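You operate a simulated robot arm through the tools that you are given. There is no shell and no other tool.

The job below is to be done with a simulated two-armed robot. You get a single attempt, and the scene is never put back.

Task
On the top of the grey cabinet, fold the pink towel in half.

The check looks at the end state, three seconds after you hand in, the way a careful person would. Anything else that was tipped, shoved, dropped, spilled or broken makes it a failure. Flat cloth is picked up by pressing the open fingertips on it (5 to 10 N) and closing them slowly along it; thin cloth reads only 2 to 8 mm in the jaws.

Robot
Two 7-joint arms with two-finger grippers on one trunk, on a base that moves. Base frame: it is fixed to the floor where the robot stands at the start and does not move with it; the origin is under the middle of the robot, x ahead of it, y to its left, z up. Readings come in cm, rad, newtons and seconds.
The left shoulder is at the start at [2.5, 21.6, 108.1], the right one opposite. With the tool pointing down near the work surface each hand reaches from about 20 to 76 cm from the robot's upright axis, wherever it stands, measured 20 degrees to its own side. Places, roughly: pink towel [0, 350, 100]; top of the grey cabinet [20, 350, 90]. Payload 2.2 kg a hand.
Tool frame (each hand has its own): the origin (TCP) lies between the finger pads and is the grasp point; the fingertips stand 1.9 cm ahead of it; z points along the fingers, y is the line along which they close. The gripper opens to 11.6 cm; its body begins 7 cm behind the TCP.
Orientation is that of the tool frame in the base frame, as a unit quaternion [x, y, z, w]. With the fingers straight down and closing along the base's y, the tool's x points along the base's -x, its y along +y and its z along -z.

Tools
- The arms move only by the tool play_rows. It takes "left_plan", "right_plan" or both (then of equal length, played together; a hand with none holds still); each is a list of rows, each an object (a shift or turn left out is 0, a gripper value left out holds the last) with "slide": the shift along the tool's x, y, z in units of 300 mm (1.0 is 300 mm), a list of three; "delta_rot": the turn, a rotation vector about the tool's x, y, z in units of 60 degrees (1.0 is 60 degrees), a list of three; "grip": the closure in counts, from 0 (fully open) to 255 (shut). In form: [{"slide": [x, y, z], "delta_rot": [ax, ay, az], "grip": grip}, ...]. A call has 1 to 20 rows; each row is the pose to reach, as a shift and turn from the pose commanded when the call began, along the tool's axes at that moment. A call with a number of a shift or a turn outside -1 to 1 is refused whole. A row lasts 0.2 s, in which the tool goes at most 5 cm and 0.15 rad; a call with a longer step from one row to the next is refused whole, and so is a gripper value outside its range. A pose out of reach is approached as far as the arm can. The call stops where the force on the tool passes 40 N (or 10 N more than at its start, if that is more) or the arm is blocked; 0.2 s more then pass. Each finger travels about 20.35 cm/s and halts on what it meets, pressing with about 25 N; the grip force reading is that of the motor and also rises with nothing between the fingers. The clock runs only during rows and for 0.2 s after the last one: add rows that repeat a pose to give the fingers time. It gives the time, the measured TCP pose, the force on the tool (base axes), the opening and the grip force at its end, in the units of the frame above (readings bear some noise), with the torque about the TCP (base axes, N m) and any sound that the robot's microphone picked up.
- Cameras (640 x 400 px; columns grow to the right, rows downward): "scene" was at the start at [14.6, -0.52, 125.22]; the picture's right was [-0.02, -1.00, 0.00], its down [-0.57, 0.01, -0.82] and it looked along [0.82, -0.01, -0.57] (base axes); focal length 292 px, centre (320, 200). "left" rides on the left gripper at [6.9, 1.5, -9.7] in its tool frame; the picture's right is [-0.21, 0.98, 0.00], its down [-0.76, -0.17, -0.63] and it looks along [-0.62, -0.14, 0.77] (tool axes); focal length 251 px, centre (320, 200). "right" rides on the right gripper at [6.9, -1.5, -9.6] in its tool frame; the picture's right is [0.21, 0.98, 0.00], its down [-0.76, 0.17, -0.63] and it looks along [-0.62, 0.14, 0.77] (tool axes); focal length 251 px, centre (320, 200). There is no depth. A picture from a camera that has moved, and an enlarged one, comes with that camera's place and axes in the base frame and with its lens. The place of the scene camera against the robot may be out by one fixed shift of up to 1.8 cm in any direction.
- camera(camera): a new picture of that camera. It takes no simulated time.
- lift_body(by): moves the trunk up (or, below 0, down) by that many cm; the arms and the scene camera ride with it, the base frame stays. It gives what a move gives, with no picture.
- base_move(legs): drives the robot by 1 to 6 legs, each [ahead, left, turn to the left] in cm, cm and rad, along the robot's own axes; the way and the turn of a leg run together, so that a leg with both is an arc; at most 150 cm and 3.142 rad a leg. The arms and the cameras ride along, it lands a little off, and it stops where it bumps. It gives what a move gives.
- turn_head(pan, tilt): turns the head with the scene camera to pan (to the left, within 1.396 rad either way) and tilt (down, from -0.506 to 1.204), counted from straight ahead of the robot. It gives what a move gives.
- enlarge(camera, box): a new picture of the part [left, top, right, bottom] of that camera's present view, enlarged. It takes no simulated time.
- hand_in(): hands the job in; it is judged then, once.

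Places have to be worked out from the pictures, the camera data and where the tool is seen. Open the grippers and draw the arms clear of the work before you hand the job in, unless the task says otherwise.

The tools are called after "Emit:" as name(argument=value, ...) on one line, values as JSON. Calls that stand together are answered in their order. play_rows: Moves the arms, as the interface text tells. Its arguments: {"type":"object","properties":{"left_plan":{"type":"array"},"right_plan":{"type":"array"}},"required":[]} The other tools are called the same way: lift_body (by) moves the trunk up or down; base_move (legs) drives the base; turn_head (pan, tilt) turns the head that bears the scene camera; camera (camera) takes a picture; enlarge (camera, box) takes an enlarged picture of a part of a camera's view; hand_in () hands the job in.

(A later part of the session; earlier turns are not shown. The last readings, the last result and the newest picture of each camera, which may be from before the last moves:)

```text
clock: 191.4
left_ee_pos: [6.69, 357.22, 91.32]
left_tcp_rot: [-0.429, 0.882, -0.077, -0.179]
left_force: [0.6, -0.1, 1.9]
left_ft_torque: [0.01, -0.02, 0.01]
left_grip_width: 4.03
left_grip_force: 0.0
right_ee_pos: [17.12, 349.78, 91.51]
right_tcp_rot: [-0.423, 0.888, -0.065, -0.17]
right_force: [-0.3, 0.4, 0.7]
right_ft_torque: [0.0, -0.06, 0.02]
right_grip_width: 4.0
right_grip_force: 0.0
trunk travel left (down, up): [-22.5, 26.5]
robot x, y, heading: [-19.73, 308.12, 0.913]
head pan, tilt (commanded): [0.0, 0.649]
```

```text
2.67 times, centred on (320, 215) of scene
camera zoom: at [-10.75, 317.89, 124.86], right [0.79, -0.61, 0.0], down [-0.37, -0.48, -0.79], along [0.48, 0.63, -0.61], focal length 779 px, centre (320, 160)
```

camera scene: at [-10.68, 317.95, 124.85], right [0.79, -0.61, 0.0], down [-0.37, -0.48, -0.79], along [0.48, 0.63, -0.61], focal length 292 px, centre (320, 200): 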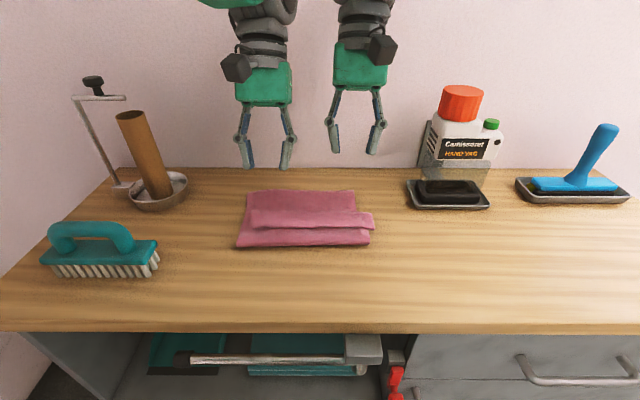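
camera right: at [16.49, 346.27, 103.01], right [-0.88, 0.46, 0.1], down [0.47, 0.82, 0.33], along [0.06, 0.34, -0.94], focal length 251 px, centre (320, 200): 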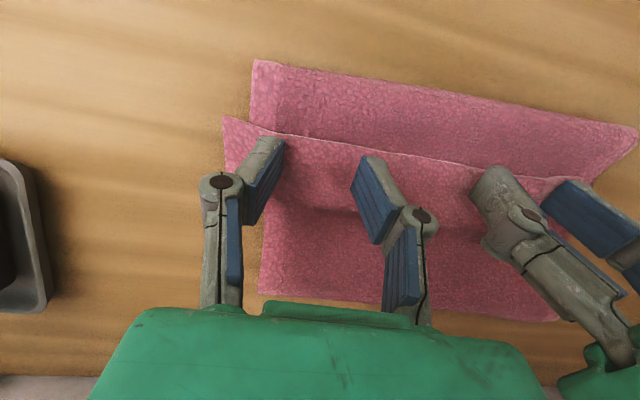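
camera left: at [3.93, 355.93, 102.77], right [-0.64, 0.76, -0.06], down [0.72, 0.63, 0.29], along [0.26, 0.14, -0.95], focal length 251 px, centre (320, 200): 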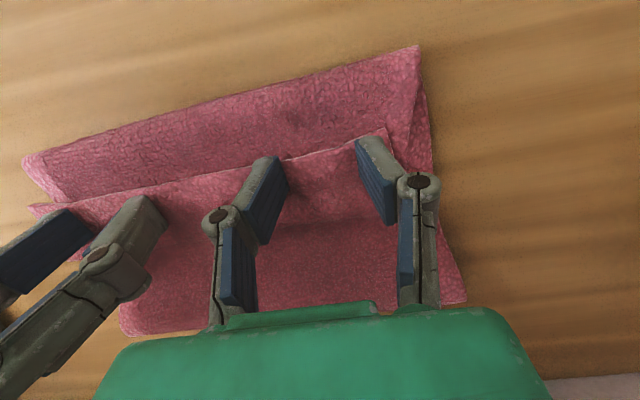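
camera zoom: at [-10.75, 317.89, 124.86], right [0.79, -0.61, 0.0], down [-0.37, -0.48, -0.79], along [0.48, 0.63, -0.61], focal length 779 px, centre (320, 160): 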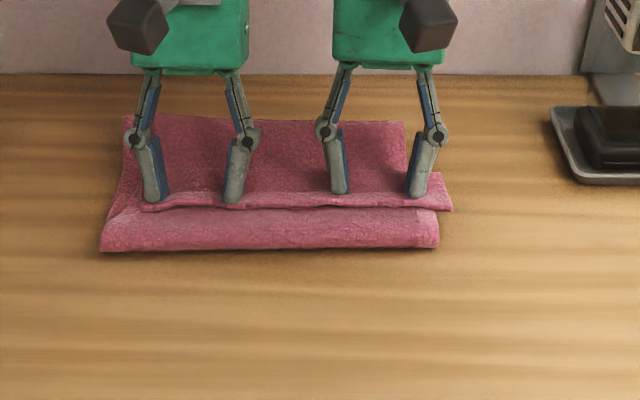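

The whole towel slid rather than the strip unrolling, so dragging is no use. Better idea: grip the far corners (edge facing away, body toward me), hang the towel, lay the other half underneath first, and bring the held edge down on top in its natural direction, which cannot cuff. I raise the hands and bring them over the far corners.

Emit:
play_rows(left_plan=[{"slide": [0.025, 0, -0.0618]}, {"slide": [0.0625, 0, -0.1545]}, {"slide": [-0.002, 0.036, -0.187], "delta_rot": [0, -0.09, 0], "grip": 183}, {"slide": [-0.066, 0.072, -0.219], "delta_rot": [0, -0.18, 0]}, {"slide": [-0.13, 0.107, -0.251], "delta_rot": [0, -0.27, 0]}, {"slide": [-0.1944, 0.143, -0.2836], "delta_rot": [0, -0.367, 0]}, {"slide": [-0.1944, 0.143, -0.2836], "delta_rot": [0, -0.367, 0]}], right_plan=[{"slide": [0.025, 0, -0.0618]}, {"slide": [0.0625, 0, -0.1545]}, {"slide": [0.008, 0.007, -0.181], "delta_rot": [0, -0.09, 0], "grip": 183}, {"slide": [-0.047, 0.014, -0.208], "delta_rot": [0, -0.18, 0]}, {"slide": [-0.102, 0.021, -0.234], "delta_rot": [0, -0.27, 0]}, {"slide": [-0.1569, 0.028, -0.2612], "delta_rot": [0, -0.367, 0]}, {"slide": [-0.1569, 0.028, -0.2612], "delta_rot": [0, -0.367, 0]}])

Emit:
camera(camera="left")

Emit:
camera(camera="right")

Emit:
enlarge(camera="scene", box=[200, 140, 440, 290])

```text
clock: 193.0
left_ee_pos: [9.02, 366.74, 96.96]
left_tcp_rot: [-0.436, 0.9, 0.006, -0.008]
left_force: [0.1, -0.1, 0.6]
left_ft_torque: [0.0, 0.0, -0.01]
left_grip_width: 3.29
left_grip_force: 0.1
right_ee_pos: [21.26, 355.76, 97.22]
right_tcp_rot: [-0.428, 0.904, 0.017, 0.003]
right_force: [-0.6, 0.5, -0.5]
right_ft_torque: [0.0, -0.01, -0.03]
right_grip_width: 3.27
right_grip_force: 0.0
trunk travel left (down, up): [-22.5, 26.5]
robot x, y, heading: [-20.01, 307.71, 0.914]
head pan, tilt (commanded): [0.0, 0.649]
```

```text
taken
camera left: at [3.55, 362.24, 106.61], right [-0.63, 0.77, 0.02], down [0.61, 0.49, 0.62], along [0.47, 0.4, -0.78], focal length 251 px, centre (320, 200)
```

left: 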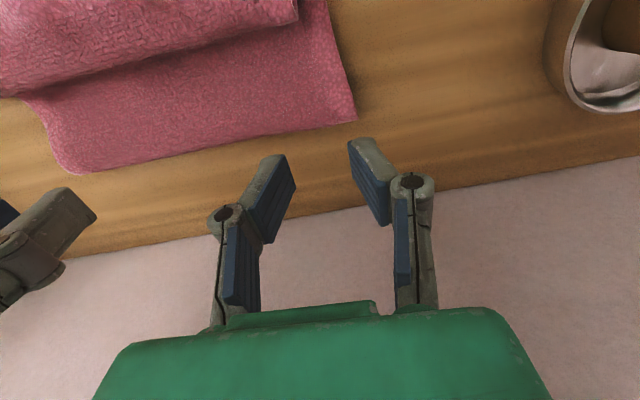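

```text
taken
camera right: at [17.97, 349.22, 106.66], right [-0.89, 0.45, 0.02], down [0.36, 0.67, 0.65], along [0.28, 0.59, -0.76], focal length 251 px, centre (320, 200)
```

right: 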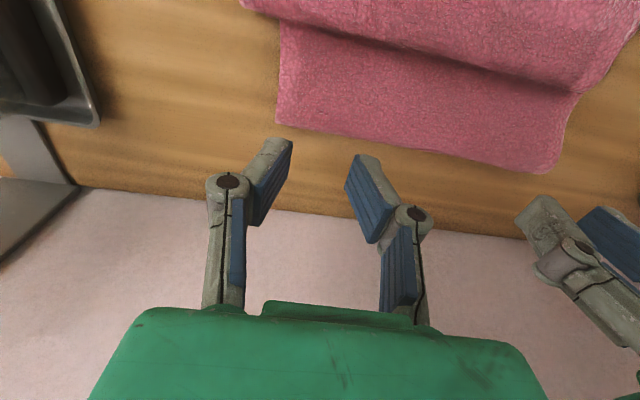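

```text
2.67 times, centred on (320, 215) of scene
camera zoom: at [-10.76, 317.97, 124.85], right [0.79, -0.61, 0.0], down [-0.37, -0.48, -0.79], along [0.48, 0.63, -0.61], focal length 779 px, centre (320, 160)
```

zoom: 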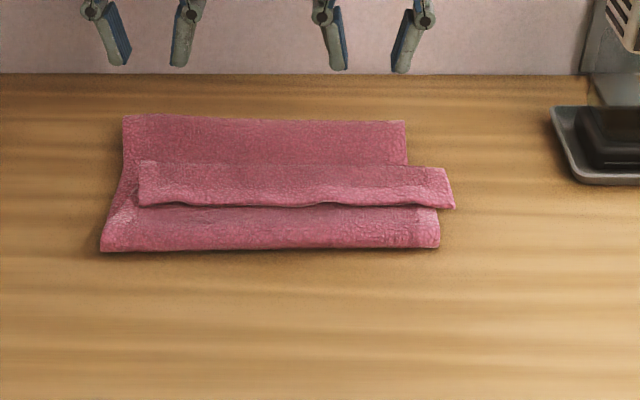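

The far corners are single-layered and lie right under the fingers. I descend to just above them (left nudged 0.5 cm toward me).

Emit:
play_rows(left_plan=[{"slide": [0.01, 0, 0.06]}, {"slide": [0.017, 0, 0.12]}, {"slide": [0.017, 0, 0.17]}, {"slide": [0.017, 0, 0.205]}, {"slide": [0.017, 0, 0.205]}], right_plan=[{"slide": [0, 0, 0.06]}, {"slide": [0, 0, 0.12]}, {"slide": [0, 0, 0.175]}, {"slide": [0, 0, 0.212]}, {"slide": [0, 0, 0.212]}])

Emit:
enlarge(camera="left", box=[220, 80, 420, 205])

Emit:
enlarge(camera="right", box=[220, 80, 420, 205])

```text
clock: 194.2
left_ee_pos: [8.55, 366.07, 90.79]
left_tcp_rot: [-0.435, 0.9, 0.006, -0.007]
left_force: [0.8, -0.1, 0.6]
left_ft_torque: [0.01, -0.01, 0.03]
left_grip_width: 3.27
left_grip_force: 0.0
right_ee_pos: [21.25, 356.02, 90.79]
right_tcp_rot: [-0.427, 0.904, 0.017, 0.003]
right_force: [0.3, 1.2, 2.7]
right_ft_torque: [-0.02, 0.0, -0.02]
right_grip_width: 3.24
right_grip_force: 0.1
trunk travel left (down, up): [-22.5, 26.5]
robot x, y, heading: [-20.09, 307.99, 0.914]
head pan, tilt (commanded): [0.0, 0.649]
```

```text
3.20 times, centred on (320, 142) of left
camera zoom: at [3.1, 361.73, 100.49], right [-0.63, 0.77, 0.02], down [0.61, 0.49, 0.62], along [0.47, 0.4, -0.78], focal length 805 px, centre (320, 384)
```

zoom: 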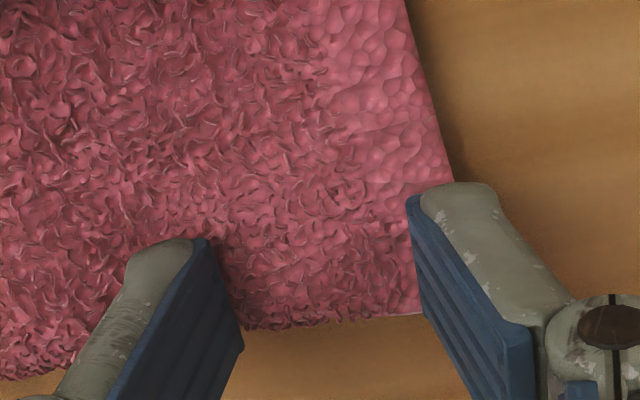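

```text
3.20 times, centred on (320, 142) of right
camera zoom: at [17.94, 349.33, 100.3], right [-0.89, 0.45, 0.02], down [0.36, 0.67, 0.65], along [0.28, 0.59, -0.76], focal length 805 px, centre (320, 384)
```

zoom: 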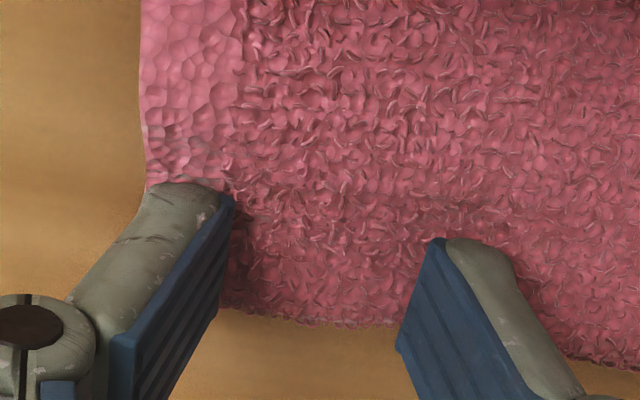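

The cloth here shows no hem: this far edge is folded under by a couple of centimetres, so gripping it is no good. The true near hem is on the turned strip facing me; I'll grip that instead (light press, top layer only), hang the towel, and lay it mirrored. I move the hands up and back over that hem.

Emit:
play_rows(left_plan=[{"slide": [0, 0, -0.07]}, {"slide": [0.0, 0, -0.15], "delta_rot": [0, 0.03, 0]}, {"slide": [0.06, -0.03, -0.22], "delta_rot": [0, 0.1, 0]}, {"slide": [0.12, -0.06, -0.22], "delta_rot": [0, 0.17, 0]}, {"slide": [0.18, -0.09, -0.22], "delta_rot": [0, 0.24, 0]}, {"slide": [0.24, -0.12, -0.22], "delta_rot": [0, 0.3, 0]}, {"slide": [0.3, -0.14, -0.22], "delta_rot": [0, 0.35, 0]}, {"slide": [0.3, -0.14, -0.22], "delta_rot": [0, 0.35, 0], "grip": 189}], right_plan=[{"slide": [0, 0, -0.07]}, {"slide": [0.0, 0, -0.15], "delta_rot": [0, 0.03, 0]}, {"slide": [0.06, -0.013, -0.22], "delta_rot": [0, 0.1, 0]}, {"slide": [0.12, -0.027, -0.22], "delta_rot": [0, 0.17, 0]}, {"slide": [0.18, -0.04, -0.22], "delta_rot": [0, 0.24, 0]}, {"slide": [0.24, -0.053, -0.22], "delta_rot": [0, 0.3, 0]}, {"slide": [0.29, -0.067, -0.22], "delta_rot": [0, 0.35, 0]}, {"slide": [0.29, -0.067, -0.22], "delta_rot": [0, 0.35, 0], "grip": 189}])

Emit:
camera(camera="left")

Emit:
camera(camera="right")

```text
clock: 196.0
left_ee_pos: [6.31, 356.46, 97.47]
left_tcp_rot: [-0.43, 0.883, -0.074, -0.173]
left_force: [-0.2, -0.4, 0.1]
left_ft_torque: [0.02, 0.0, 0.0]
left_grip_width: 2.97
left_grip_force: 0.0
right_ee_pos: [17.21, 347.7, 97.14]
right_tcp_rot: [-0.424, 0.889, -0.061, -0.163]
right_force: [0.2, 0.4, 0.4]
right_ft_torque: [0.0, 0.0, -0.01]
right_grip_width: 3.03
right_grip_force: 0.1
trunk travel left (down, up): [-22.5, 26.5]
robot x, y, heading: [-20.22, 307.93, 0.918]
head pan, tilt (commanded): [0.0, 0.649]
```

```text
taken
camera left: at [3.34, 355.08, 108.92], right [-0.64, 0.76, -0.06], down [0.72, 0.63, 0.31], along [0.27, 0.15, -0.95], focal length 251 px, centre (320, 200)
```

left: 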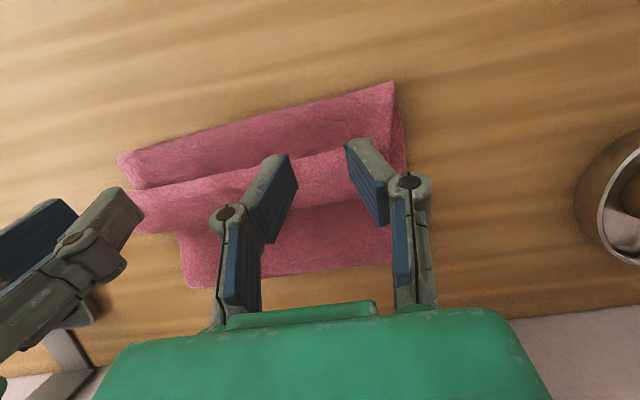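

```text
taken
camera right: at [16.51, 344.1, 108.57], right [-0.88, 0.46, 0.1], down [0.47, 0.82, 0.34], along [0.07, 0.35, -0.93], focal length 251 px, centre (320, 200)
```

right: 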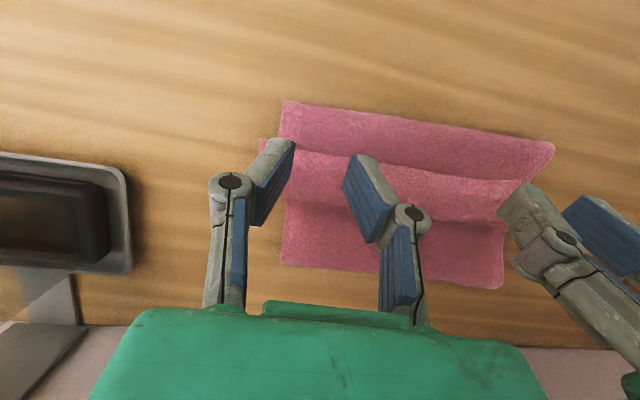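

Straight descent would land exactly on the hem, so I go 1.1 cm further forward (left also 0.5 cm right) and descend to just above the strip.

Emit:
play_rows(left_plan=[{"slide": [-0.035, -0.017, 0.04]}, {"slide": [-0.06, -0.017, 0.08]}, {"slide": [-0.08, -0.017, 0.115]}, {"slide": [-0.0927, -0.017, 0.1394]}, {"slide": [-0.0927, -0.017, 0.1394]}], right_plan=[{"slide": [-0.035, 0, 0.04]}, {"slide": [-0.06, 0, 0.075]}, {"slide": [-0.078, 0, 0.107]}, {"slide": [-0.0885, 0, 0.1285]}, {"slide": [-0.0885, 0, 0.1285]}])

Emit:
enlarge(camera="left", box=[200, 90, 440, 240])

Emit:
enlarge(camera="right", box=[200, 90, 440, 240])

```text
clock: 197.2
left_ee_pos: [7.31, 357.13, 92.75]
left_tcp_rot: [-0.43, 0.883, -0.073, -0.172]
left_force: [0.1, -0.3, 0.0]
left_ft_torque: [0.02, 0.03, 0.0]
left_grip_width: 3.01
left_grip_force: 0.1
right_ee_pos: [18.22, 348.86, 92.59]
right_tcp_rot: [-0.424, 0.889, -0.061, -0.162]
right_force: [0.1, -0.1, 0.6]
right_ft_torque: [0.0, -0.01, -0.02]
right_grip_width: 2.99
right_grip_force: 0.1
trunk travel left (down, up): [-22.5, 26.5]
robot x, y, heading: [-20.14, 307.54, 0.921]
head pan, tilt (commanded): [0.0, 0.649]
```

```text
2.67 times, centred on (320, 165) of left
camera zoom: at [4.28, 355.61, 104.15], right [-0.64, 0.76, -0.06], down [0.72, 0.63, 0.31], along [0.27, 0.15, -0.95], focal length 670 px, centre (320, 293)
```

zoom: 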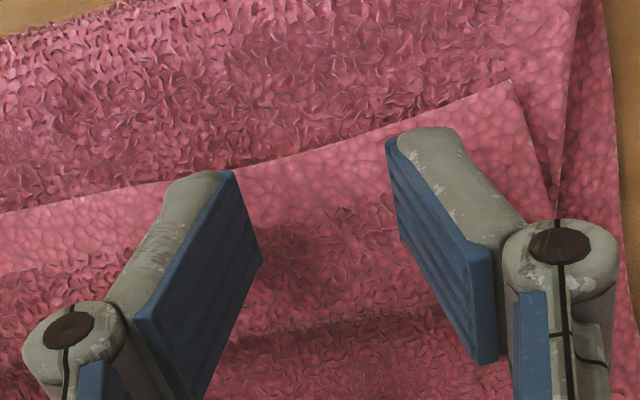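

```text
2.67 times, centred on (320, 165) of right
camera zoom: at [17.29, 345.14, 104.1], right [-0.88, 0.46, 0.1], down [0.47, 0.82, 0.34], along [0.07, 0.35, -0.93], focal length 670 px, centre (320, 293)
```

zoom: 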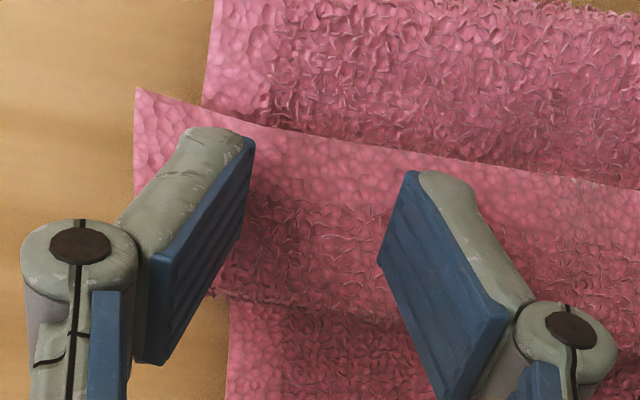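

The hem band and the pinch spots are clearly visible and well placed. I lower 1.2 cm toward contact.

Emit:
play_rows(left_plan=[{"slide": [-0.006, 0, 0.0156]}, {"slide": [-0.012, 0, 0.031]}, {"slide": [-0.0143, 0, 0.0374]}, {"slide": [-0.0143, 0, 0.0374]}], right_plan=[{"slide": [-0.006, 0, 0.0156]}, {"slide": [-0.012, 0, 0.031]}, {"slide": [-0.0143, 0, 0.0374]}, {"slide": [-0.0143, 0, 0.0374]}])

```text
clock: 198.2
left_ee_pos: [7.12, 357.04, 91.38]
left_tcp_rot: [-0.431, 0.883, -0.074, -0.172]
left_force: [0.7, -0.9, 1.5]
left_ft_torque: [-0.02, 0.0, -0.01]
left_grip_width: 3.02
left_grip_force: 0.0
right_ee_pos: [18.06, 348.7, 91.45]
right_tcp_rot: [-0.424, 0.889, -0.061, -0.163]
right_force: [-0.2, 0.3, 0.9]
right_ft_torque: [0.04, -0.01, 0.0]
right_grip_width: 2.97
right_grip_force: 0.1
trunk travel left (down, up): [-22.5, 26.5]
robot x, y, heading: [-20.31, 307.87, 0.915]
head pan, tilt (commanded): [0.0, 0.649]
```

Contact of about 1 N. I press another 0.25 cm on both sides.

Emit:
play_rows(left_plan=[{"slide": [-0.0015, 0, 0.004]}, {"slide": [-0.003, 0, 0.0078]}, {"slide": [-0.003, 0, 0.0078]}], right_plan=[{"slide": [-0.0018, 0, 0.0047]}, {"slide": [-0.0036, 0, 0.0093]}, {"slide": [-0.0036, 0, 0.0093]}])

```text
clock: 199.0
left_ee_pos: [7.24, 357.1, 91.14]
left_tcp_rot: [-0.43, 0.883, -0.073, -0.172]
left_force: [-0.5, 0.5, 3.7]
left_ft_torque: [-0.01, -0.03, 0.02]
left_grip_width: 2.98
left_grip_force: 0.0
right_ee_pos: [18.04, 348.9, 91.17]
right_tcp_rot: [-0.424, 0.889, -0.061, -0.162]
right_force: [1.3, 0.0, 2.0]
right_ft_torque: [0.0, 0.0, 0.03]
right_grip_width: 2.99
right_grip_force: 0.1
trunk travel left (down, up): [-22.5, 26.5]
robot x, y, heading: [-20.21, 307.84, 0.919]
head pan, tilt (commanded): [0.0, 0.649]
```

Left 3.7 N, right 2.0 N. I press the right a hair more and close both part-way, then check the ridges.

Emit:
play_rows(left_plan=[{"grip": 189}, {"grip": 192}, {"grip": 197}, {"grip": 202}, {"grip": 207}, {"grip": 212}, {"grip": 217}, {"grip": 222}, {"grip": 226}], right_plan=[{"slide": [-0.0018, 0, 0.0045], "grip": 189}, {"slide": [-0.0018, 0, 0.0045], "grip": 192}, {"slide": [-0.0018, 0, 0.0045], "grip": 197}, {"slide": [-0.0018, 0, 0.0045], "grip": 202}, {"slide": [-0.0018, 0, 0.0045], "grip": 207}, {"slide": [-0.0018, 0, 0.0045], "grip": 212}, {"slide": [-0.0018, 0, 0.0045], "grip": 217}, {"slide": [-0.0018, 0, 0.0045], "grip": 222}, {"slide": [-0.0018, 0, 0.0045], "grip": 226}])

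Emit:
enlarge(camera="left", box=[220, 90, 420, 215])

Emit:
enlarge(camera="right", box=[220, 90, 420, 215])

```text
clock: 201.0
left_ee_pos: [7.25, 357.05, 91.2]
left_tcp_rot: [-0.429, 0.884, -0.073, -0.172]
left_force: [0.2, -0.6, 3.0]
left_ft_torque: [0.02, -0.04, 0.03]
left_grip_width: 1.3
left_grip_force: 0.0
right_ee_pos: [17.95, 348.78, 91.06]
right_tcp_rot: [-0.424, 0.889, -0.061, -0.162]
right_force: [-1.3, 0.3, 3.2]
right_ft_torque: [-0.01, 0.0, -0.02]
right_grip_width: 1.32
right_grip_force: 0.1
trunk travel left (down, up): [-22.5, 26.5]
robot x, y, heading: [-19.96, 307.57, 0.917]
head pan, tilt (commanded): [0.0, 0.649]
```

```text
3.20 times, centred on (320, 152) of left
camera zoom: at [4.26, 355.62, 102.56], right [-0.64, 0.76, -0.06], down [0.72, 0.63, 0.31], along [0.27, 0.15, -0.95], focal length 805 px, centre (320, 352)
```

zoom: 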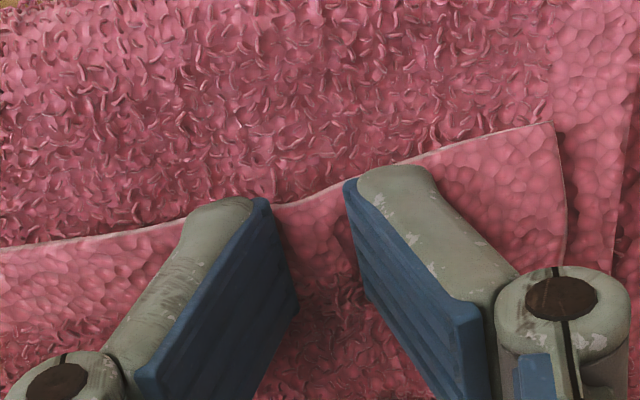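

```text
3.20 times, centred on (320, 152) of right
camera zoom: at [17.19, 345.12, 102.46], right [-0.88, 0.46, 0.1], down [0.47, 0.82, 0.34], along [0.07, 0.35, -0.93], focal length 805 px, centre (320, 352)
```

zoom: 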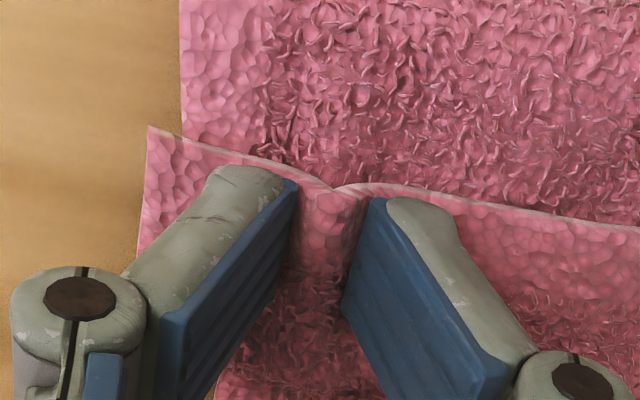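

The right ridge is forming; the left is slipping. I finish closing the right while the left lifts, reopens and presses slightly deeper.

Emit:
play_rows(left_plan=[{"slide": [0.003, 0, -0.0156]}, {"slide": [0.003, 0, -0.0156], "grip": 200}, {"slide": [0.003, 0, -0.0156], "grip": 183}, {"slide": [0.003, 0, -0.0156]}, {"slide": [0.001, 0, -0.005]}, {"slide": [-0.0022, 0, 0.0057]}, {"slide": [-0.0022, 0, 0.0057]}, {"slide": [-0.0022, 0, 0.0057]}, {"slide": [-0.0022, 0, 0.0057]}, {"slide": [-0.0022, 0, 0.0057]}], right_plan=[{"grip": 230}, {"grip": 234}, {"grip": 238}, {"grip": 242}, {"grip": 246}, {"grip": 250}, {"grip": 254}, {"grip": 255}, {"grip": 255}, {"grip": 255}])

Emit:
enlarge(camera="left", box=[220, 90, 420, 215])

Emit:
enlarge(camera="right", box=[220, 90, 420, 215])

```text
clock: 203.2
left_ee_pos: [7.22, 356.96, 91.0]
left_tcp_rot: [-0.43, 0.883, -0.073, -0.172]
left_force: [1.1, -0.5, 8.4]
left_ft_torque: [0.0, -0.06, -0.01]
left_grip_width: 3.28
left_grip_force: 0.0
right_ee_pos: [17.92, 348.71, 90.94]
right_tcp_rot: [-0.423, 0.889, -0.061, -0.163]
right_force: [-0.1, 2.2, 3.0]
right_ft_torque: [0.06, -0.01, -0.02]
right_grip_width: 0.56
right_grip_force: 25.6
trunk travel left (down, up): [-22.5, 26.5]
robot x, y, heading: [-19.88, 308.2, 0.918]
head pan, tilt (commanded): [0.0, 0.649]
```

```text
3.20 times, centred on (320, 152) of left
camera zoom: at [4.23, 355.58, 102.4], right [-0.64, 0.76, -0.06], down [0.72, 0.63, 0.31], along [0.27, 0.15, -0.95], focal length 805 px, centre (320, 352)
```

zoom: 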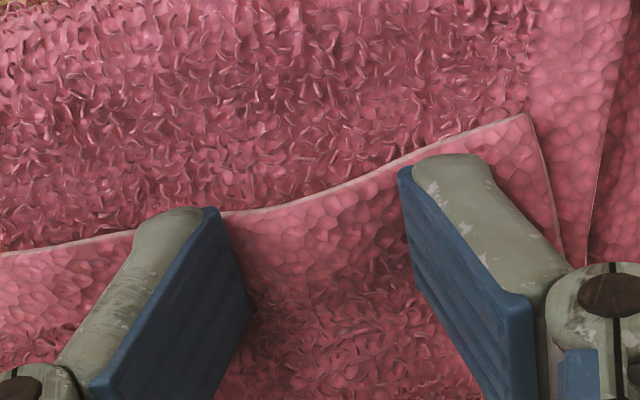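

```text
3.20 times, centred on (320, 152) of right
camera zoom: at [17.18, 345.08, 102.48], right [-0.88, 0.46, 0.1], down [0.47, 0.82, 0.34], along [0.07, 0.35, -0.93], focal length 805 px, centre (320, 352)
```

zoom: 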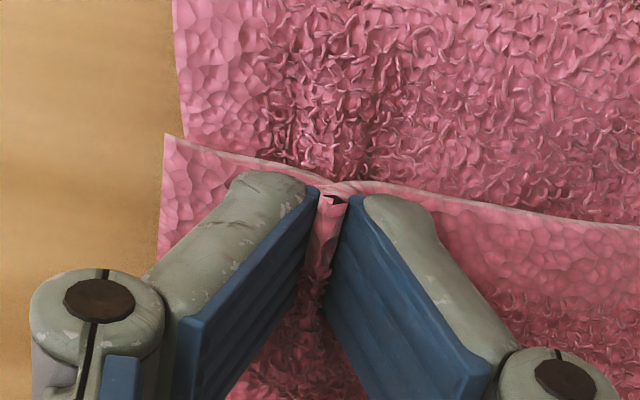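

The right holds the hem (5.6 mm). The left now presses 8.4 N, which risks two layers, so I ease it by 1 mm and close slowly part-way.

Emit:
play_rows(left_plan=[{"slide": [0.0012, 0, -0.0031]}, {"slide": [0.0012, 0, -0.0031], "grip": 187}, {"slide": [0.0012, 0, -0.0031], "grip": 191}, {"slide": [0.0012, 0, -0.0031], "grip": 195}, {"slide": [0.0012, 0, -0.0031], "grip": 199}, {"slide": [0.0012, 0, -0.0031], "grip": 203}, {"slide": [0.0012, 0, -0.0031], "grip": 207}, {"slide": [0.0012, 0, -0.0031], "grip": 211}, {"slide": [0.0012, 0, -0.0031], "grip": 215}, {"slide": [0.0012, 0, -0.0031], "grip": 219}, {"slide": [0.0012, 0, -0.0031], "grip": 223}])

Emit:
enlarge(camera="left", box=[220, 90, 420, 215])

```text
clock: 205.6
left_ee_pos: [7.23, 357.06, 90.97]
left_tcp_rot: [-0.43, 0.883, -0.073, -0.172]
left_force: [0.2, -0.4, 5.0]
left_ft_torque: [-0.01, 0.02, 0.02]
left_grip_width: 1.43
left_grip_force: 0.0
right_ee_pos: [18.05, 348.77, 91.12]
right_tcp_rot: [-0.423, 0.889, -0.061, -0.163]
right_force: [-0.6, 0.8, 3.6]
right_ft_torque: [0.03, 0.02, -0.02]
right_grip_width: 0.54
right_grip_force: 25.1
trunk travel left (down, up): [-22.5, 26.5]
robot x, y, heading: [-20.01, 307.62, 0.917]
head pan, tilt (commanded): [0.0, 0.649]
```

```text
3.20 times, centred on (320, 152) of left
camera zoom: at [4.24, 355.63, 102.47], right [-0.64, 0.76, -0.06], down [0.72, 0.63, 0.31], along [0.27, 0.15, -0.95], focal length 805 px, centre (320, 352)
```

zoom: 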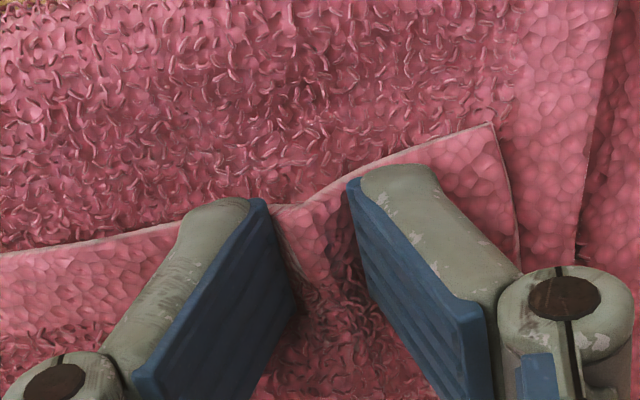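

A ridge of the hem layer is rising between the left fingers. I close the left fully.

Emit:
play_rows(left_plan=[{"grip": 227}, {"grip": 231}, {"grip": 235}, {"grip": 239}, {"grip": 243}, {"grip": 247}, {"grip": 251}, {"grip": 255}, {"grip": 255}, {"grip": 255}])

Emit:
enlarge(camera="left", box=[220, 90, 420, 215])

```text
clock: 207.8
left_ee_pos: [7.19, 356.95, 91.07]
left_tcp_rot: [-0.43, 0.883, -0.073, -0.172]
left_force: [2.3, -2.2, 4.3]
left_ft_torque: [-0.04, -0.06, 0.02]
left_grip_width: 0.48
left_grip_force: 24.9
right_ee_pos: [18.08, 348.81, 91.03]
right_tcp_rot: [-0.424, 0.889, -0.061, -0.162]
right_force: [-2.6, 1.3, 4.0]
right_ft_torque: [0.07, 0.05, 0.0]
right_grip_width: 0.56
right_grip_force: 25.5
trunk travel left (down, up): [-22.5, 26.5]
robot x, y, heading: [-20.34, 307.8, 0.921]
head pan, tilt (commanded): [0.0, 0.649]
```

```text
3.20 times, centred on (320, 152) of left
camera zoom: at [4.27, 355.62, 102.48], right [-0.64, 0.76, -0.06], down [0.72, 0.63, 0.31], along [0.27, 0.15, -0.95], focal length 805 px, centre (320, 352)
```

zoom: 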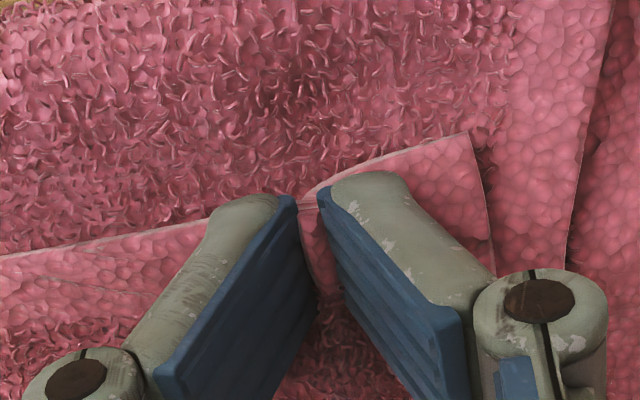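

Both hands hold the hem (4.8 and 5.6 mm). I lift 10 cm with the arms, turning the hands upright, then check.

Emit:
play_rows(left_plan=[{"slide": [0.012, 0, -0.031]}, {"slide": [0.02, 0, -0.07], "delta_rot": [0, -0.04, 0]}, {"slide": [0.024, 0, -0.125], "delta_rot": [0, -0.1, 0]}, {"slide": [0.025, 0, -0.18], "delta_rot": [0, -0.16, 0]}, {"slide": [0.026, 0, -0.235], "delta_rot": [0, -0.22, 0]}, {"slide": [0.026, 0, -0.29], "delta_rot": [0, -0.29, 0]}, {"slide": [0.026, 0, -0.347], "delta_rot": [0, -0.35, 0]}, {"slide": [0.026, 0, -0.347], "delta_rot": [0, -0.35, 0]}], right_plan=[{"slide": [0.012, 0, -0.031]}, {"slide": [0.02, 0, -0.07], "delta_rot": [0, -0.04, 0]}, {"slide": [0.024, 0, -0.125], "delta_rot": [0, -0.1, 0]}, {"slide": [0.025, 0, -0.18], "delta_rot": [0, -0.16, 0]}, {"slide": [0.026, 0, -0.235], "delta_rot": [0, -0.22, 0]}, {"slide": [0.026, 0, -0.29], "delta_rot": [0, -0.29, 0]}, {"slide": [0.026, 0, -0.347], "delta_rot": [0, -0.35, 0]}, {"slide": [0.026, 0, -0.347], "delta_rot": [0, -0.35, 0]}])

Emit:
enlarge(camera="scene", box=[200, 120, 440, 270])

```text
clock: 209.6
left_ee_pos: [9.44, 359.37, 101.0]
left_tcp_rot: [-0.436, 0.9, 0.006, -0.008]
left_force: [3.6, -2.8, -0.4]
left_ft_torque: [-0.1, -0.09, -0.03]
left_grip_width: 0.5
left_grip_force: 24.9
right_ee_pos: [20.15, 350.88, 100.98]
right_tcp_rot: [-0.428, 0.904, 0.017, 0.002]
right_force: [-4.4, 3.4, -1.0]
right_ft_torque: [0.05, 0.09, 0.03]
right_grip_width: 0.52
right_grip_force: 25.2
trunk travel left (down, up): [-22.5, 26.5]
robot x, y, heading: [-20.12, 307.98, 0.916]
head pan, tilt (commanded): [0.0, 0.649]
```

```text
2.67 times, centred on (320, 195) of scene
camera zoom: at [-10.71, 317.92, 124.84], right [0.79, -0.61, 0.0], down [-0.37, -0.48, -0.79], along [0.48, 0.63, -0.61], focal length 779 px, centre (320, 213)
```

zoom: 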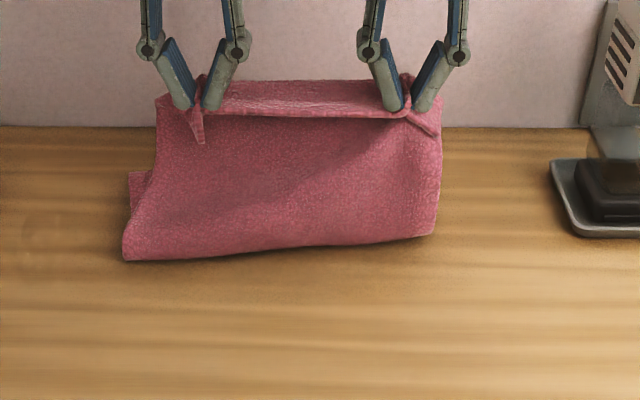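

The upper part lifts cleanly. I raise the trunk 24 cm to hang the towel freely once more.

Emit:
lift_body(by=24)

Emit:
camera(camera="scene")

Emit:
enlarge(camera="scene", box=[200, 120, 440, 270])

```text
clock: 212.1
left_ee_pos: [7.14, 356.36, 118.3]
left_tcp_rot: [-0.428, 0.901, -0.016, -0.065]
left_force: [13.1, -7.3, 8.9]
left_ft_torque: [-0.27, -0.28, 0.14]
left_grip_width: 0.55
left_grip_force: 24.3
right_ee_pos: [18.73, 349.84, 125.6]
right_tcp_rot: [-0.428, 0.904, 0.018, 0.009]
right_force: [-13.0, 6.1, -9.9]
right_ft_torque: [0.16, 0.2, -0.12]
right_grip_width: 0.47
right_grip_force: 24.9
trunk travel left (down, up): [-46.5, 2.5]
robot x, y, heading: [-20.35, 307.6, 0.918]
head pan, tilt (commanded): [0.0, 0.649]
```

```text
taken
camera scene: at [-13.06, 316.68, 148.84], right [0.79, -0.61, 0.01], down [-0.36, -0.48, -0.8], along [0.49, 0.63, -0.6], focal length 292 px, centre (320, 200)
```

scene: 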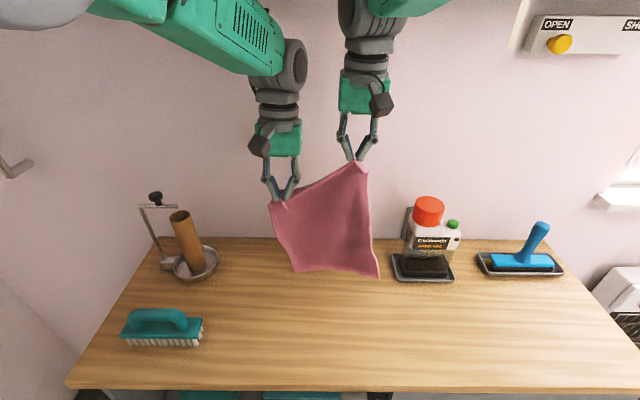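

```text
2.67 times, centred on (320, 195) of scene
camera zoom: at [-13.06, 316.68, 148.84], right [0.79, -0.61, 0.01], down [-0.36, -0.48, -0.8], along [0.49, 0.63, -0.6], focal length 779 px, centre (320, 213)
```

zoom: 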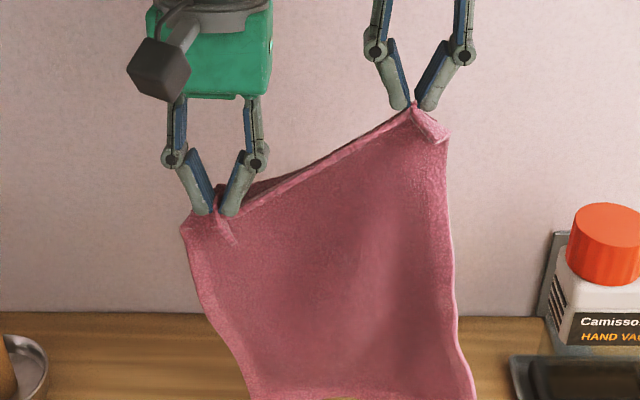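

The left arm lags 7 cm below the right (a reach limit up there). My plan takes the hands nearer to me anyway, so I draw both back 9 cm and lower the right 2 cm, slowly, and check the left.

Emit:
play_rows(left_plan=[{"slide": [0.04, 0, 0.01]}, {"slide": [0.08, 0, 0.02]}, {"slide": [0.12, 0, 0.03]}, {"slide": [0.16, 0, 0.04]}, {"slide": [0.2, 0, 0.05]}, {"slide": [0.24, 0, 0.06]}, {"slide": [0.27, 0, 0.067]}, {"slide": [0.3, 0, 0.067]}, {"slide": [0.3, 0, 0.067]}], right_plan=[{"slide": [0.04, 0, 0.01]}, {"slide": [0.08, 0, 0.02]}, {"slide": [0.12, 0, 0.03]}, {"slide": [0.16, 0, 0.04]}, {"slide": [0.2, 0, 0.05]}, {"slide": [0.24, 0, 0.06]}, {"slide": [0.27, 0, 0.067]}, {"slide": [0.3, 0, 0.067]}, {"slide": [0.3, 0, 0.067]}])

Emit:
camera(camera="scene")

```text
clock: 214.3
left_ee_pos: [2.29, 349.55, 121.89]
left_tcp_rot: [-0.433, 0.901, 0.008, -0.032]
left_force: [1.7, -2.2, 1.5]
left_ft_torque: [-0.01, -0.09, 0.03]
left_grip_width: 0.47
left_grip_force: 25.2
right_ee_pos: [13.93, 342.02, 124.22]
right_tcp_rot: [-0.429, 0.903, 0.024, 0.008]
right_force: [-2.4, 0.9, -0.1]
right_ft_torque: [0.02, 0.01, -0.01]
right_grip_width: 0.43
right_grip_force: 24.9
trunk travel left (down, up): [-46.5, 2.5]
robot x, y, heading: [-19.99, 308.29, 0.916]
head pan, tilt (commanded): [0.0, 0.649]
stopped in row 9 (left hand): the arm was blocked; the commanded pose is now the measured one
```

```text
taken
camera scene: at [-11.22, 317.89, 149.22], right [0.79, -0.61, 0.0], down [-0.37, -0.48, -0.8], along [0.49, 0.63, -0.61], focal length 292 px, centre (320, 200)
```

scene: 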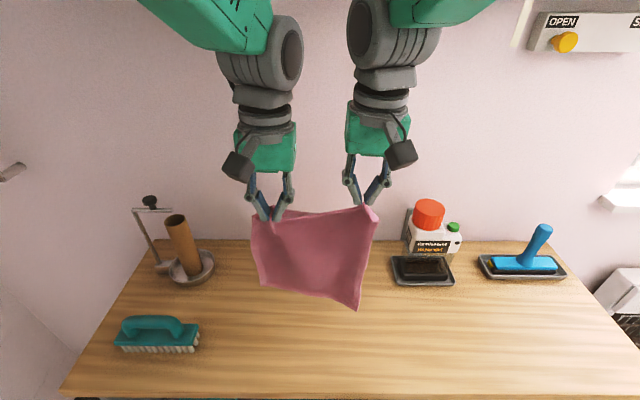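

The left arm was momentarily blocked but both hands are now close together in height. I lower the right 2.2 cm to level and let the towel settle.

Emit:
play_rows(left_plan=[{"slide": [0, 0, 0]}, {"slide": [0, 0, 0]}, {"slide": [0, 0, 0]}, {"slide": [0, 0, 0]}, {"slide": [0, 0, 0]}, {"slide": [0, 0, 0]}], right_plan=[{"slide": [0, 0, 0.025]}, {"slide": [0, 0, 0.05]}, {"slide": [0, 0, 0.073]}, {"slide": [0, 0, 0.073]}, {"slide": [0, 0, 0.073]}, {"slide": [0, 0, 0.073]}])

Emit:
camera(camera="scene")

Emit:
enlarge(camera="scene", box=[200, 170, 440, 320])

```text
clock: 215.7
left_ee_pos: [2.5, 350.11, 121.0]
left_tcp_rot: [-0.433, 0.9, 0.005, -0.036]
left_force: [0.9, -1.1, -0.9]
left_ft_torque: [-0.05, -0.07, 0.02]
left_grip_width: 0.45
left_grip_force: 25.3
right_ee_pos: [13.96, 342.78, 121.32]
right_tcp_rot: [-0.428, 0.903, 0.023, 0.006]
right_force: [-2.0, 0.6, 0.4]
right_ft_torque: [0.02, -0.01, -0.05]
right_grip_width: 0.41
right_grip_force: 24.8
trunk travel left (down, up): [-46.5, 2.5]
robot x, y, heading: [-20.04, 307.71, 0.913]
head pan, tilt (commanded): [0.0, 0.649]
```

```text
taken
camera scene: at [-10.63, 317.5, 148.89], right [0.79, -0.61, 0.0], down [-0.37, -0.48, -0.8], along [0.48, 0.63, -0.61], focal length 292 px, centre (320, 200)
```

scene: 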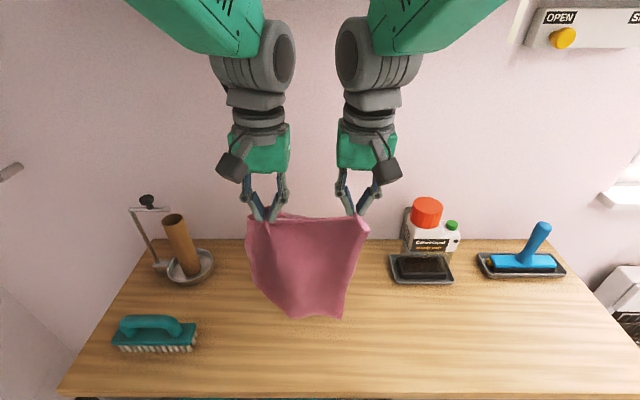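

```text
2.67 times, centred on (320, 245) of scene
camera zoom: at [-10.63, 317.5, 148.89], right [0.79, -0.61, 0.0], down [-0.37, -0.48, -0.8], along [0.48, 0.63, -0.61], focal length 779 px, centre (320, 80)
```

zoom: 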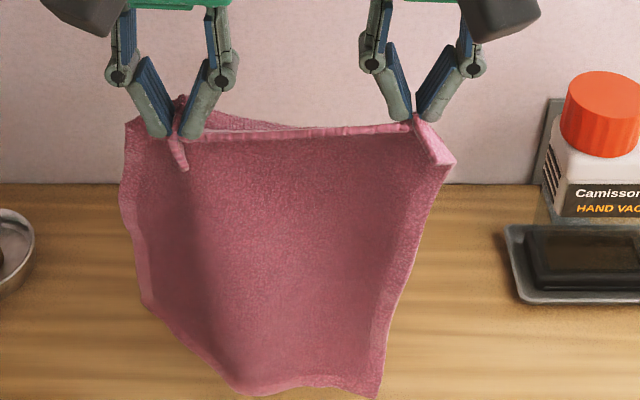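

The lower left corner seems to be swinging forward. I wait about 1.5 s for the towel to come to rest.

Emit:
play_rows(left_plan=[{"slide": [0, 0, 0]}, {"slide": [0, 0, 0]}, {"slide": [0, 0, 0]}, {"slide": [0, 0, 0]}, {"slide": [0, 0, 0]}, {"slide": [0, 0, 0]}, {"slide": [0, 0, 0]}, {"slide": [0, 0, 0]}])

Emit:
enlarge(camera="scene", box=[200, 170, 440, 320])

Emit:
camera(camera="left")

Emit:
camera(camera="right")

```text
clock: 217.5
left_ee_pos: [2.75, 350.11, 121.02]
left_tcp_rot: [-0.433, 0.901, 0.008, -0.037]
left_force: [1.1, -1.1, 0.0]
left_ft_torque: [-0.04, -0.07, -0.01]
left_grip_width: 0.45
left_grip_force: 24.9
right_ee_pos: [14.32, 342.65, 121.13]
right_tcp_rot: [-0.427, 0.904, 0.021, 0.005]
right_force: [-2.1, 1.4, -0.4]
right_ft_torque: [0.03, 0.05, 0.0]
right_grip_width: 0.39
right_grip_force: 25.0
trunk travel left (down, up): [-46.5, 2.5]
robot x, y, heading: [-19.86, 307.93, 0.915]
head pan, tilt (commanded): [0.0, 0.649]
```

```text
2.67 times, centred on (320, 245) of scene
camera zoom: at [-10.43, 317.6, 148.86], right [0.79, -0.61, 0.0], down [-0.37, -0.48, -0.79], along [0.48, 0.63, -0.61], focal length 779 px, centre (320, 80)
```

zoom: 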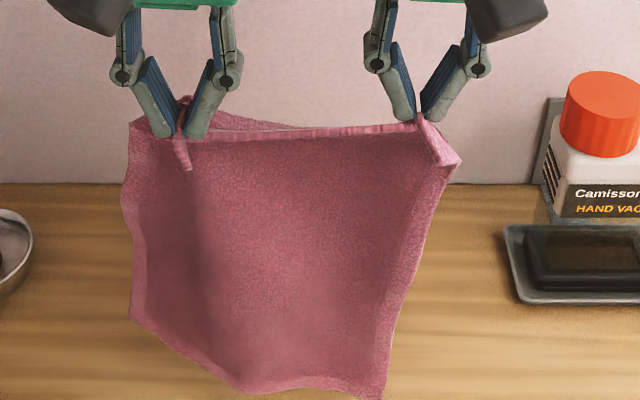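

```text
taken
camera left: at [-2.15, 345.83, 131.05], right [-0.63, 0.78, 0.03], down [0.65, 0.5, 0.58], along [0.43, 0.38, -0.82], focal length 251 px, centre (320, 200)
```

left: 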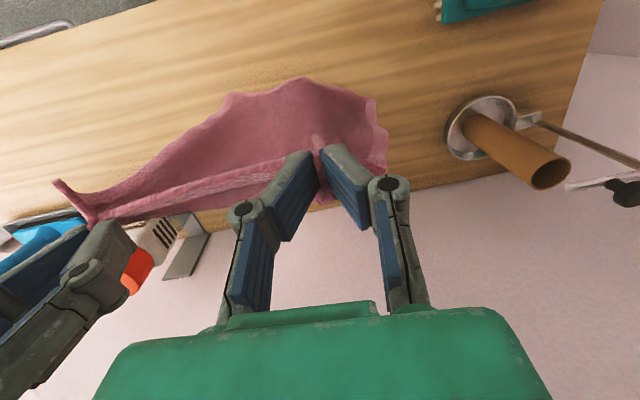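

```text
taken
camera right: at [11.06, 335.91, 130.64], right [-0.89, 0.45, 0.03], down [0.36, 0.66, 0.66], along [0.28, 0.6, -0.75], focal length 251 px, centre (320, 200)
```

right: 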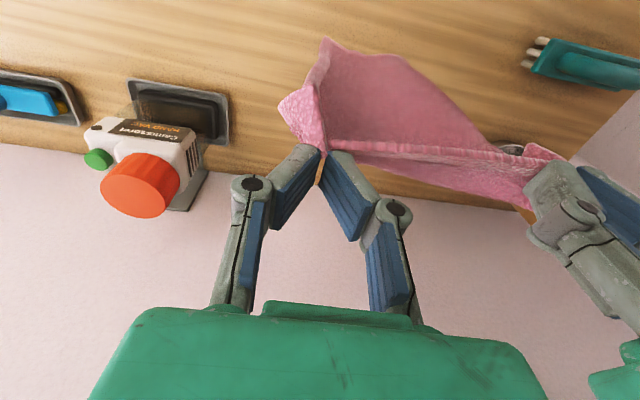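

The towel hangs a bit twisted but whole, its bottom 2–3 cm above the top. Now I lower while moving forward, so the bottom edge trails flat toward me instead of curling under.

Emit:
play_rows(left_plan=[{"slide": [-0.03, 0, 0.02]}, {"slide": [-0.055, 0, 0.05]}, {"slide": [-0.08, 0, 0.085]}, {"slide": [-0.105, 0, 0.12]}, {"slide": [-0.13, 0, 0.155]}, {"slide": [-0.155, 0, 0.19]}, {"slide": [-0.18, 0, 0.225]}, {"slide": [-0.2, 0, 0.26]}, {"slide": [-0.2, 0, 0.26]}], right_plan=[{"slide": [-0.03, 0, 0.02]}, {"slide": [-0.055, 0, 0.05]}, {"slide": [-0.08, 0, 0.085]}, {"slide": [-0.105, 0, 0.12]}, {"slide": [-0.13, 0, 0.155]}, {"slide": [-0.155, 0, 0.19]}, {"slide": [-0.18, 0, 0.225]}, {"slide": [-0.2, 0, 0.26]}, {"slide": [-0.2, 0, 0.26]}])

Emit:
camera(camera="scene")

Emit:
enlarge(camera="scene", box=[200, 170, 440, 320])

```text
clock: 219.5
left_ee_pos: [5.77, 354.56, 112.86]
left_tcp_rot: [-0.434, 0.9, 0.006, -0.037]
left_force: [2.8, -1.9, -0.2]
left_ft_torque: [-0.06, -0.09, 0.1]
left_grip_width: 0.47
left_grip_force: 25.5
right_ee_pos: [17.75, 347.72, 113.64]
right_tcp_rot: [-0.429, 0.903, 0.021, 0.006]
right_force: [-2.6, 1.2, 0.3]
right_ft_torque: [0.08, 0.06, -0.04]
right_grip_width: 0.39
right_grip_force: 25.5
trunk travel left (down, up): [-46.5, 2.5]
robot x, y, heading: [-20.1, 307.88, 0.921]
head pan, tilt (commanded): [0.0, 0.649]
```

```text
taken
camera scene: at [-10.72, 317.89, 148.86], right [0.79, -0.61, 0.0], down [-0.37, -0.48, -0.79], along [0.48, 0.63, -0.61], focal length 292 px, centre (320, 200)
```

scene: 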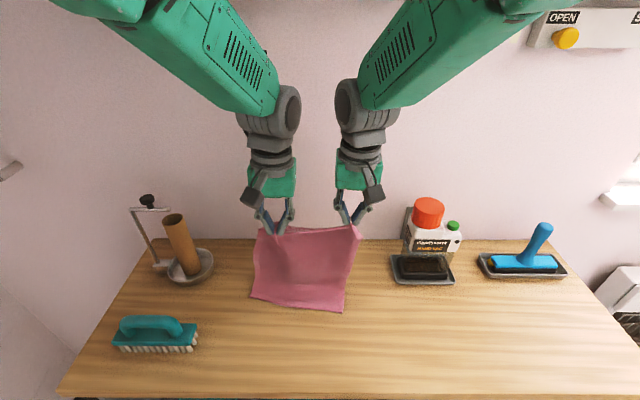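

```text
2.67 times, centred on (320, 245) of scene
camera zoom: at [-10.72, 317.89, 148.86], right [0.79, -0.61, 0.0], down [-0.37, -0.48, -0.79], along [0.48, 0.63, -0.61], focal length 779 px, centre (320, 80)
```

zoom: 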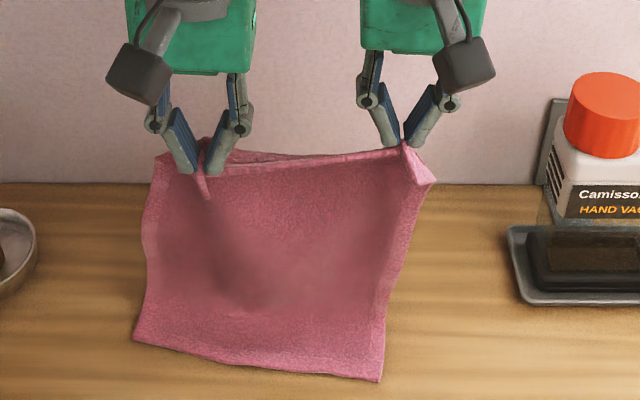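

The far edge, with its hem visible, now trails flat on the table toward me. I continue: base 4 cm forward, then lower the trunk 6 cm.

Emit:
base_move(legs=[[4, 0, 0]])

Emit:
lift_body(by=-5)

Emit:
play_rows(left_plan=[{"slide": [-0.04, 0.007, 0]}, {"slide": [-0.08, 0.014, 0]}, {"slide": [-0.12, 0.021, 0]}, {"slide": [-0.165, 0.03, 0]}, {"slide": [-0.165, 0.03, 0]}], right_plan=[{"slide": [-0.022, 0.008, 0]}, {"slide": [-0.045, 0.016, 0]}, {"slide": [-0.067, 0.025, 0]}, {"slide": [-0.09, 0.033, 0]}, {"slide": [-0.09, 0.033, 0]}])

Emit:
camera(camera="scene")

Emit:
enlarge(camera="scene", box=[200, 190, 440, 340])

```text
clock: 220.5
left_ee_pos: [7.26, 357.09, 112.72]
left_tcp_rot: [-0.431, 0.901, 0.005, -0.039]
left_force: [1.3, -0.9, -0.4]
left_ft_torque: [-0.05, -0.04, -0.01]
left_grip_width: 0.45
left_grip_force: 24.6
right_ee_pos: [19.45, 350.47, 113.97]
right_tcp_rot: [-0.429, 0.903, 0.021, 0.007]
right_force: [-1.9, 0.9, -0.2]
right_ft_torque: [0.05, 0.05, 0.01]
right_grip_width: 0.39
right_grip_force: 25.3
trunk travel left (down, up): [-46.5, 2.5]
robot x, y, heading: [-17.81, 310.8, 0.915]
head pan, tilt (commanded): [0.0, 0.649]
stopped in leg 1: the robot was blocked; the commanded pose is now the measured one
```

```text
clock: 221.4
left_ee_pos: [7.8, 357.47, 107.82]
left_tcp_rot: [-0.431, 0.901, 0.005, -0.04]
left_force: [2.6, -0.9, 0.9]
left_ft_torque: [-0.06, -0.06, 0.01]
left_grip_width: 0.44
left_grip_force: 25.1
right_ee_pos: [19.99, 350.91, 108.61]
right_tcp_rot: [-0.429, 0.903, 0.021, 0.006]
right_force: [-1.7, 0.8, -0.5]
right_ft_torque: [0.02, 0.02, 0.01]
right_grip_width: 0.43
right_grip_force: 25.5
trunk travel left (down, up): [-41.5, 7.5]
robot x, y, heading: [-17.88, 310.86, 0.916]
head pan, tilt (commanded): [0.0, 0.649]
```

```text
clock: 222.7
left_ee_pos: [10.2, 361.73, 107.24]
left_tcp_rot: [-0.432, 0.901, 0.007, -0.04]
left_force: [1.2, -1.1, 1.2]
left_ft_torque: [-0.06, -0.04, 0.02]
left_grip_width: 0.45
left_grip_force: 25.3
right_ee_pos: [20.82, 353.31, 108.69]
right_tcp_rot: [-0.43, 0.903, 0.021, 0.005]
right_force: [-1.2, 0.7, -0.6]
right_ft_torque: [0.03, 0.02, 0.01]
right_grip_width: 0.42
right_grip_force: 25.2
trunk travel left (down, up): [-41.5, 7.5]
robot x, y, heading: [-17.53, 311.06, 0.916]
head pan, tilt (commanded): [0.0, 0.649]
```

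```text
taken
camera scene: at [-8.4, 321.05, 143.86], right [0.79, -0.61, 0.0], down [-0.37, -0.48, -0.79], along [0.48, 0.63, -0.61], focal length 292 px, centre (320, 200)
```

scene: 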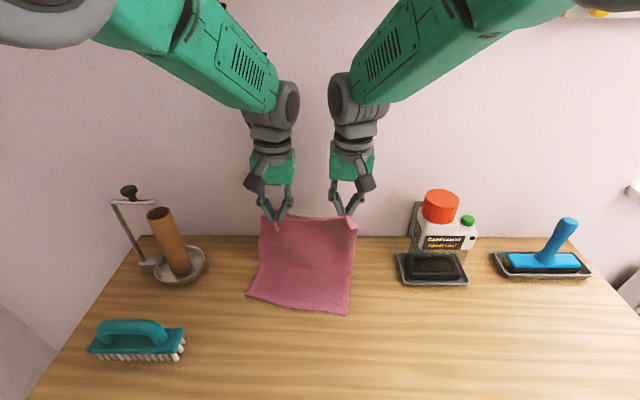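

```text
2.67 times, centred on (320, 265) of scene
camera zoom: at [-8.4, 321.05, 143.86], right [0.79, -0.61, 0.0], down [-0.37, -0.48, -0.79], along [0.48, 0.63, -0.61], focal length 779 px, centre (320, 27)
```

zoom: 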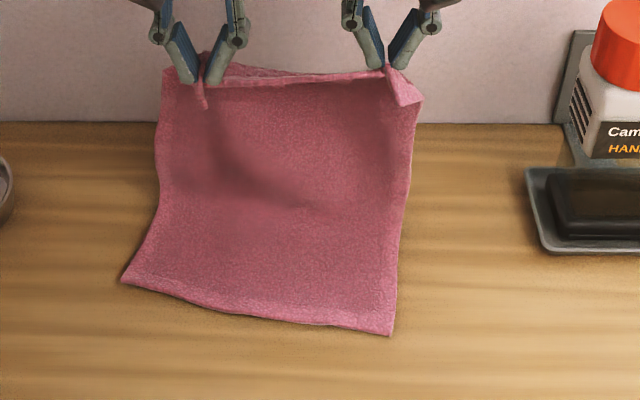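

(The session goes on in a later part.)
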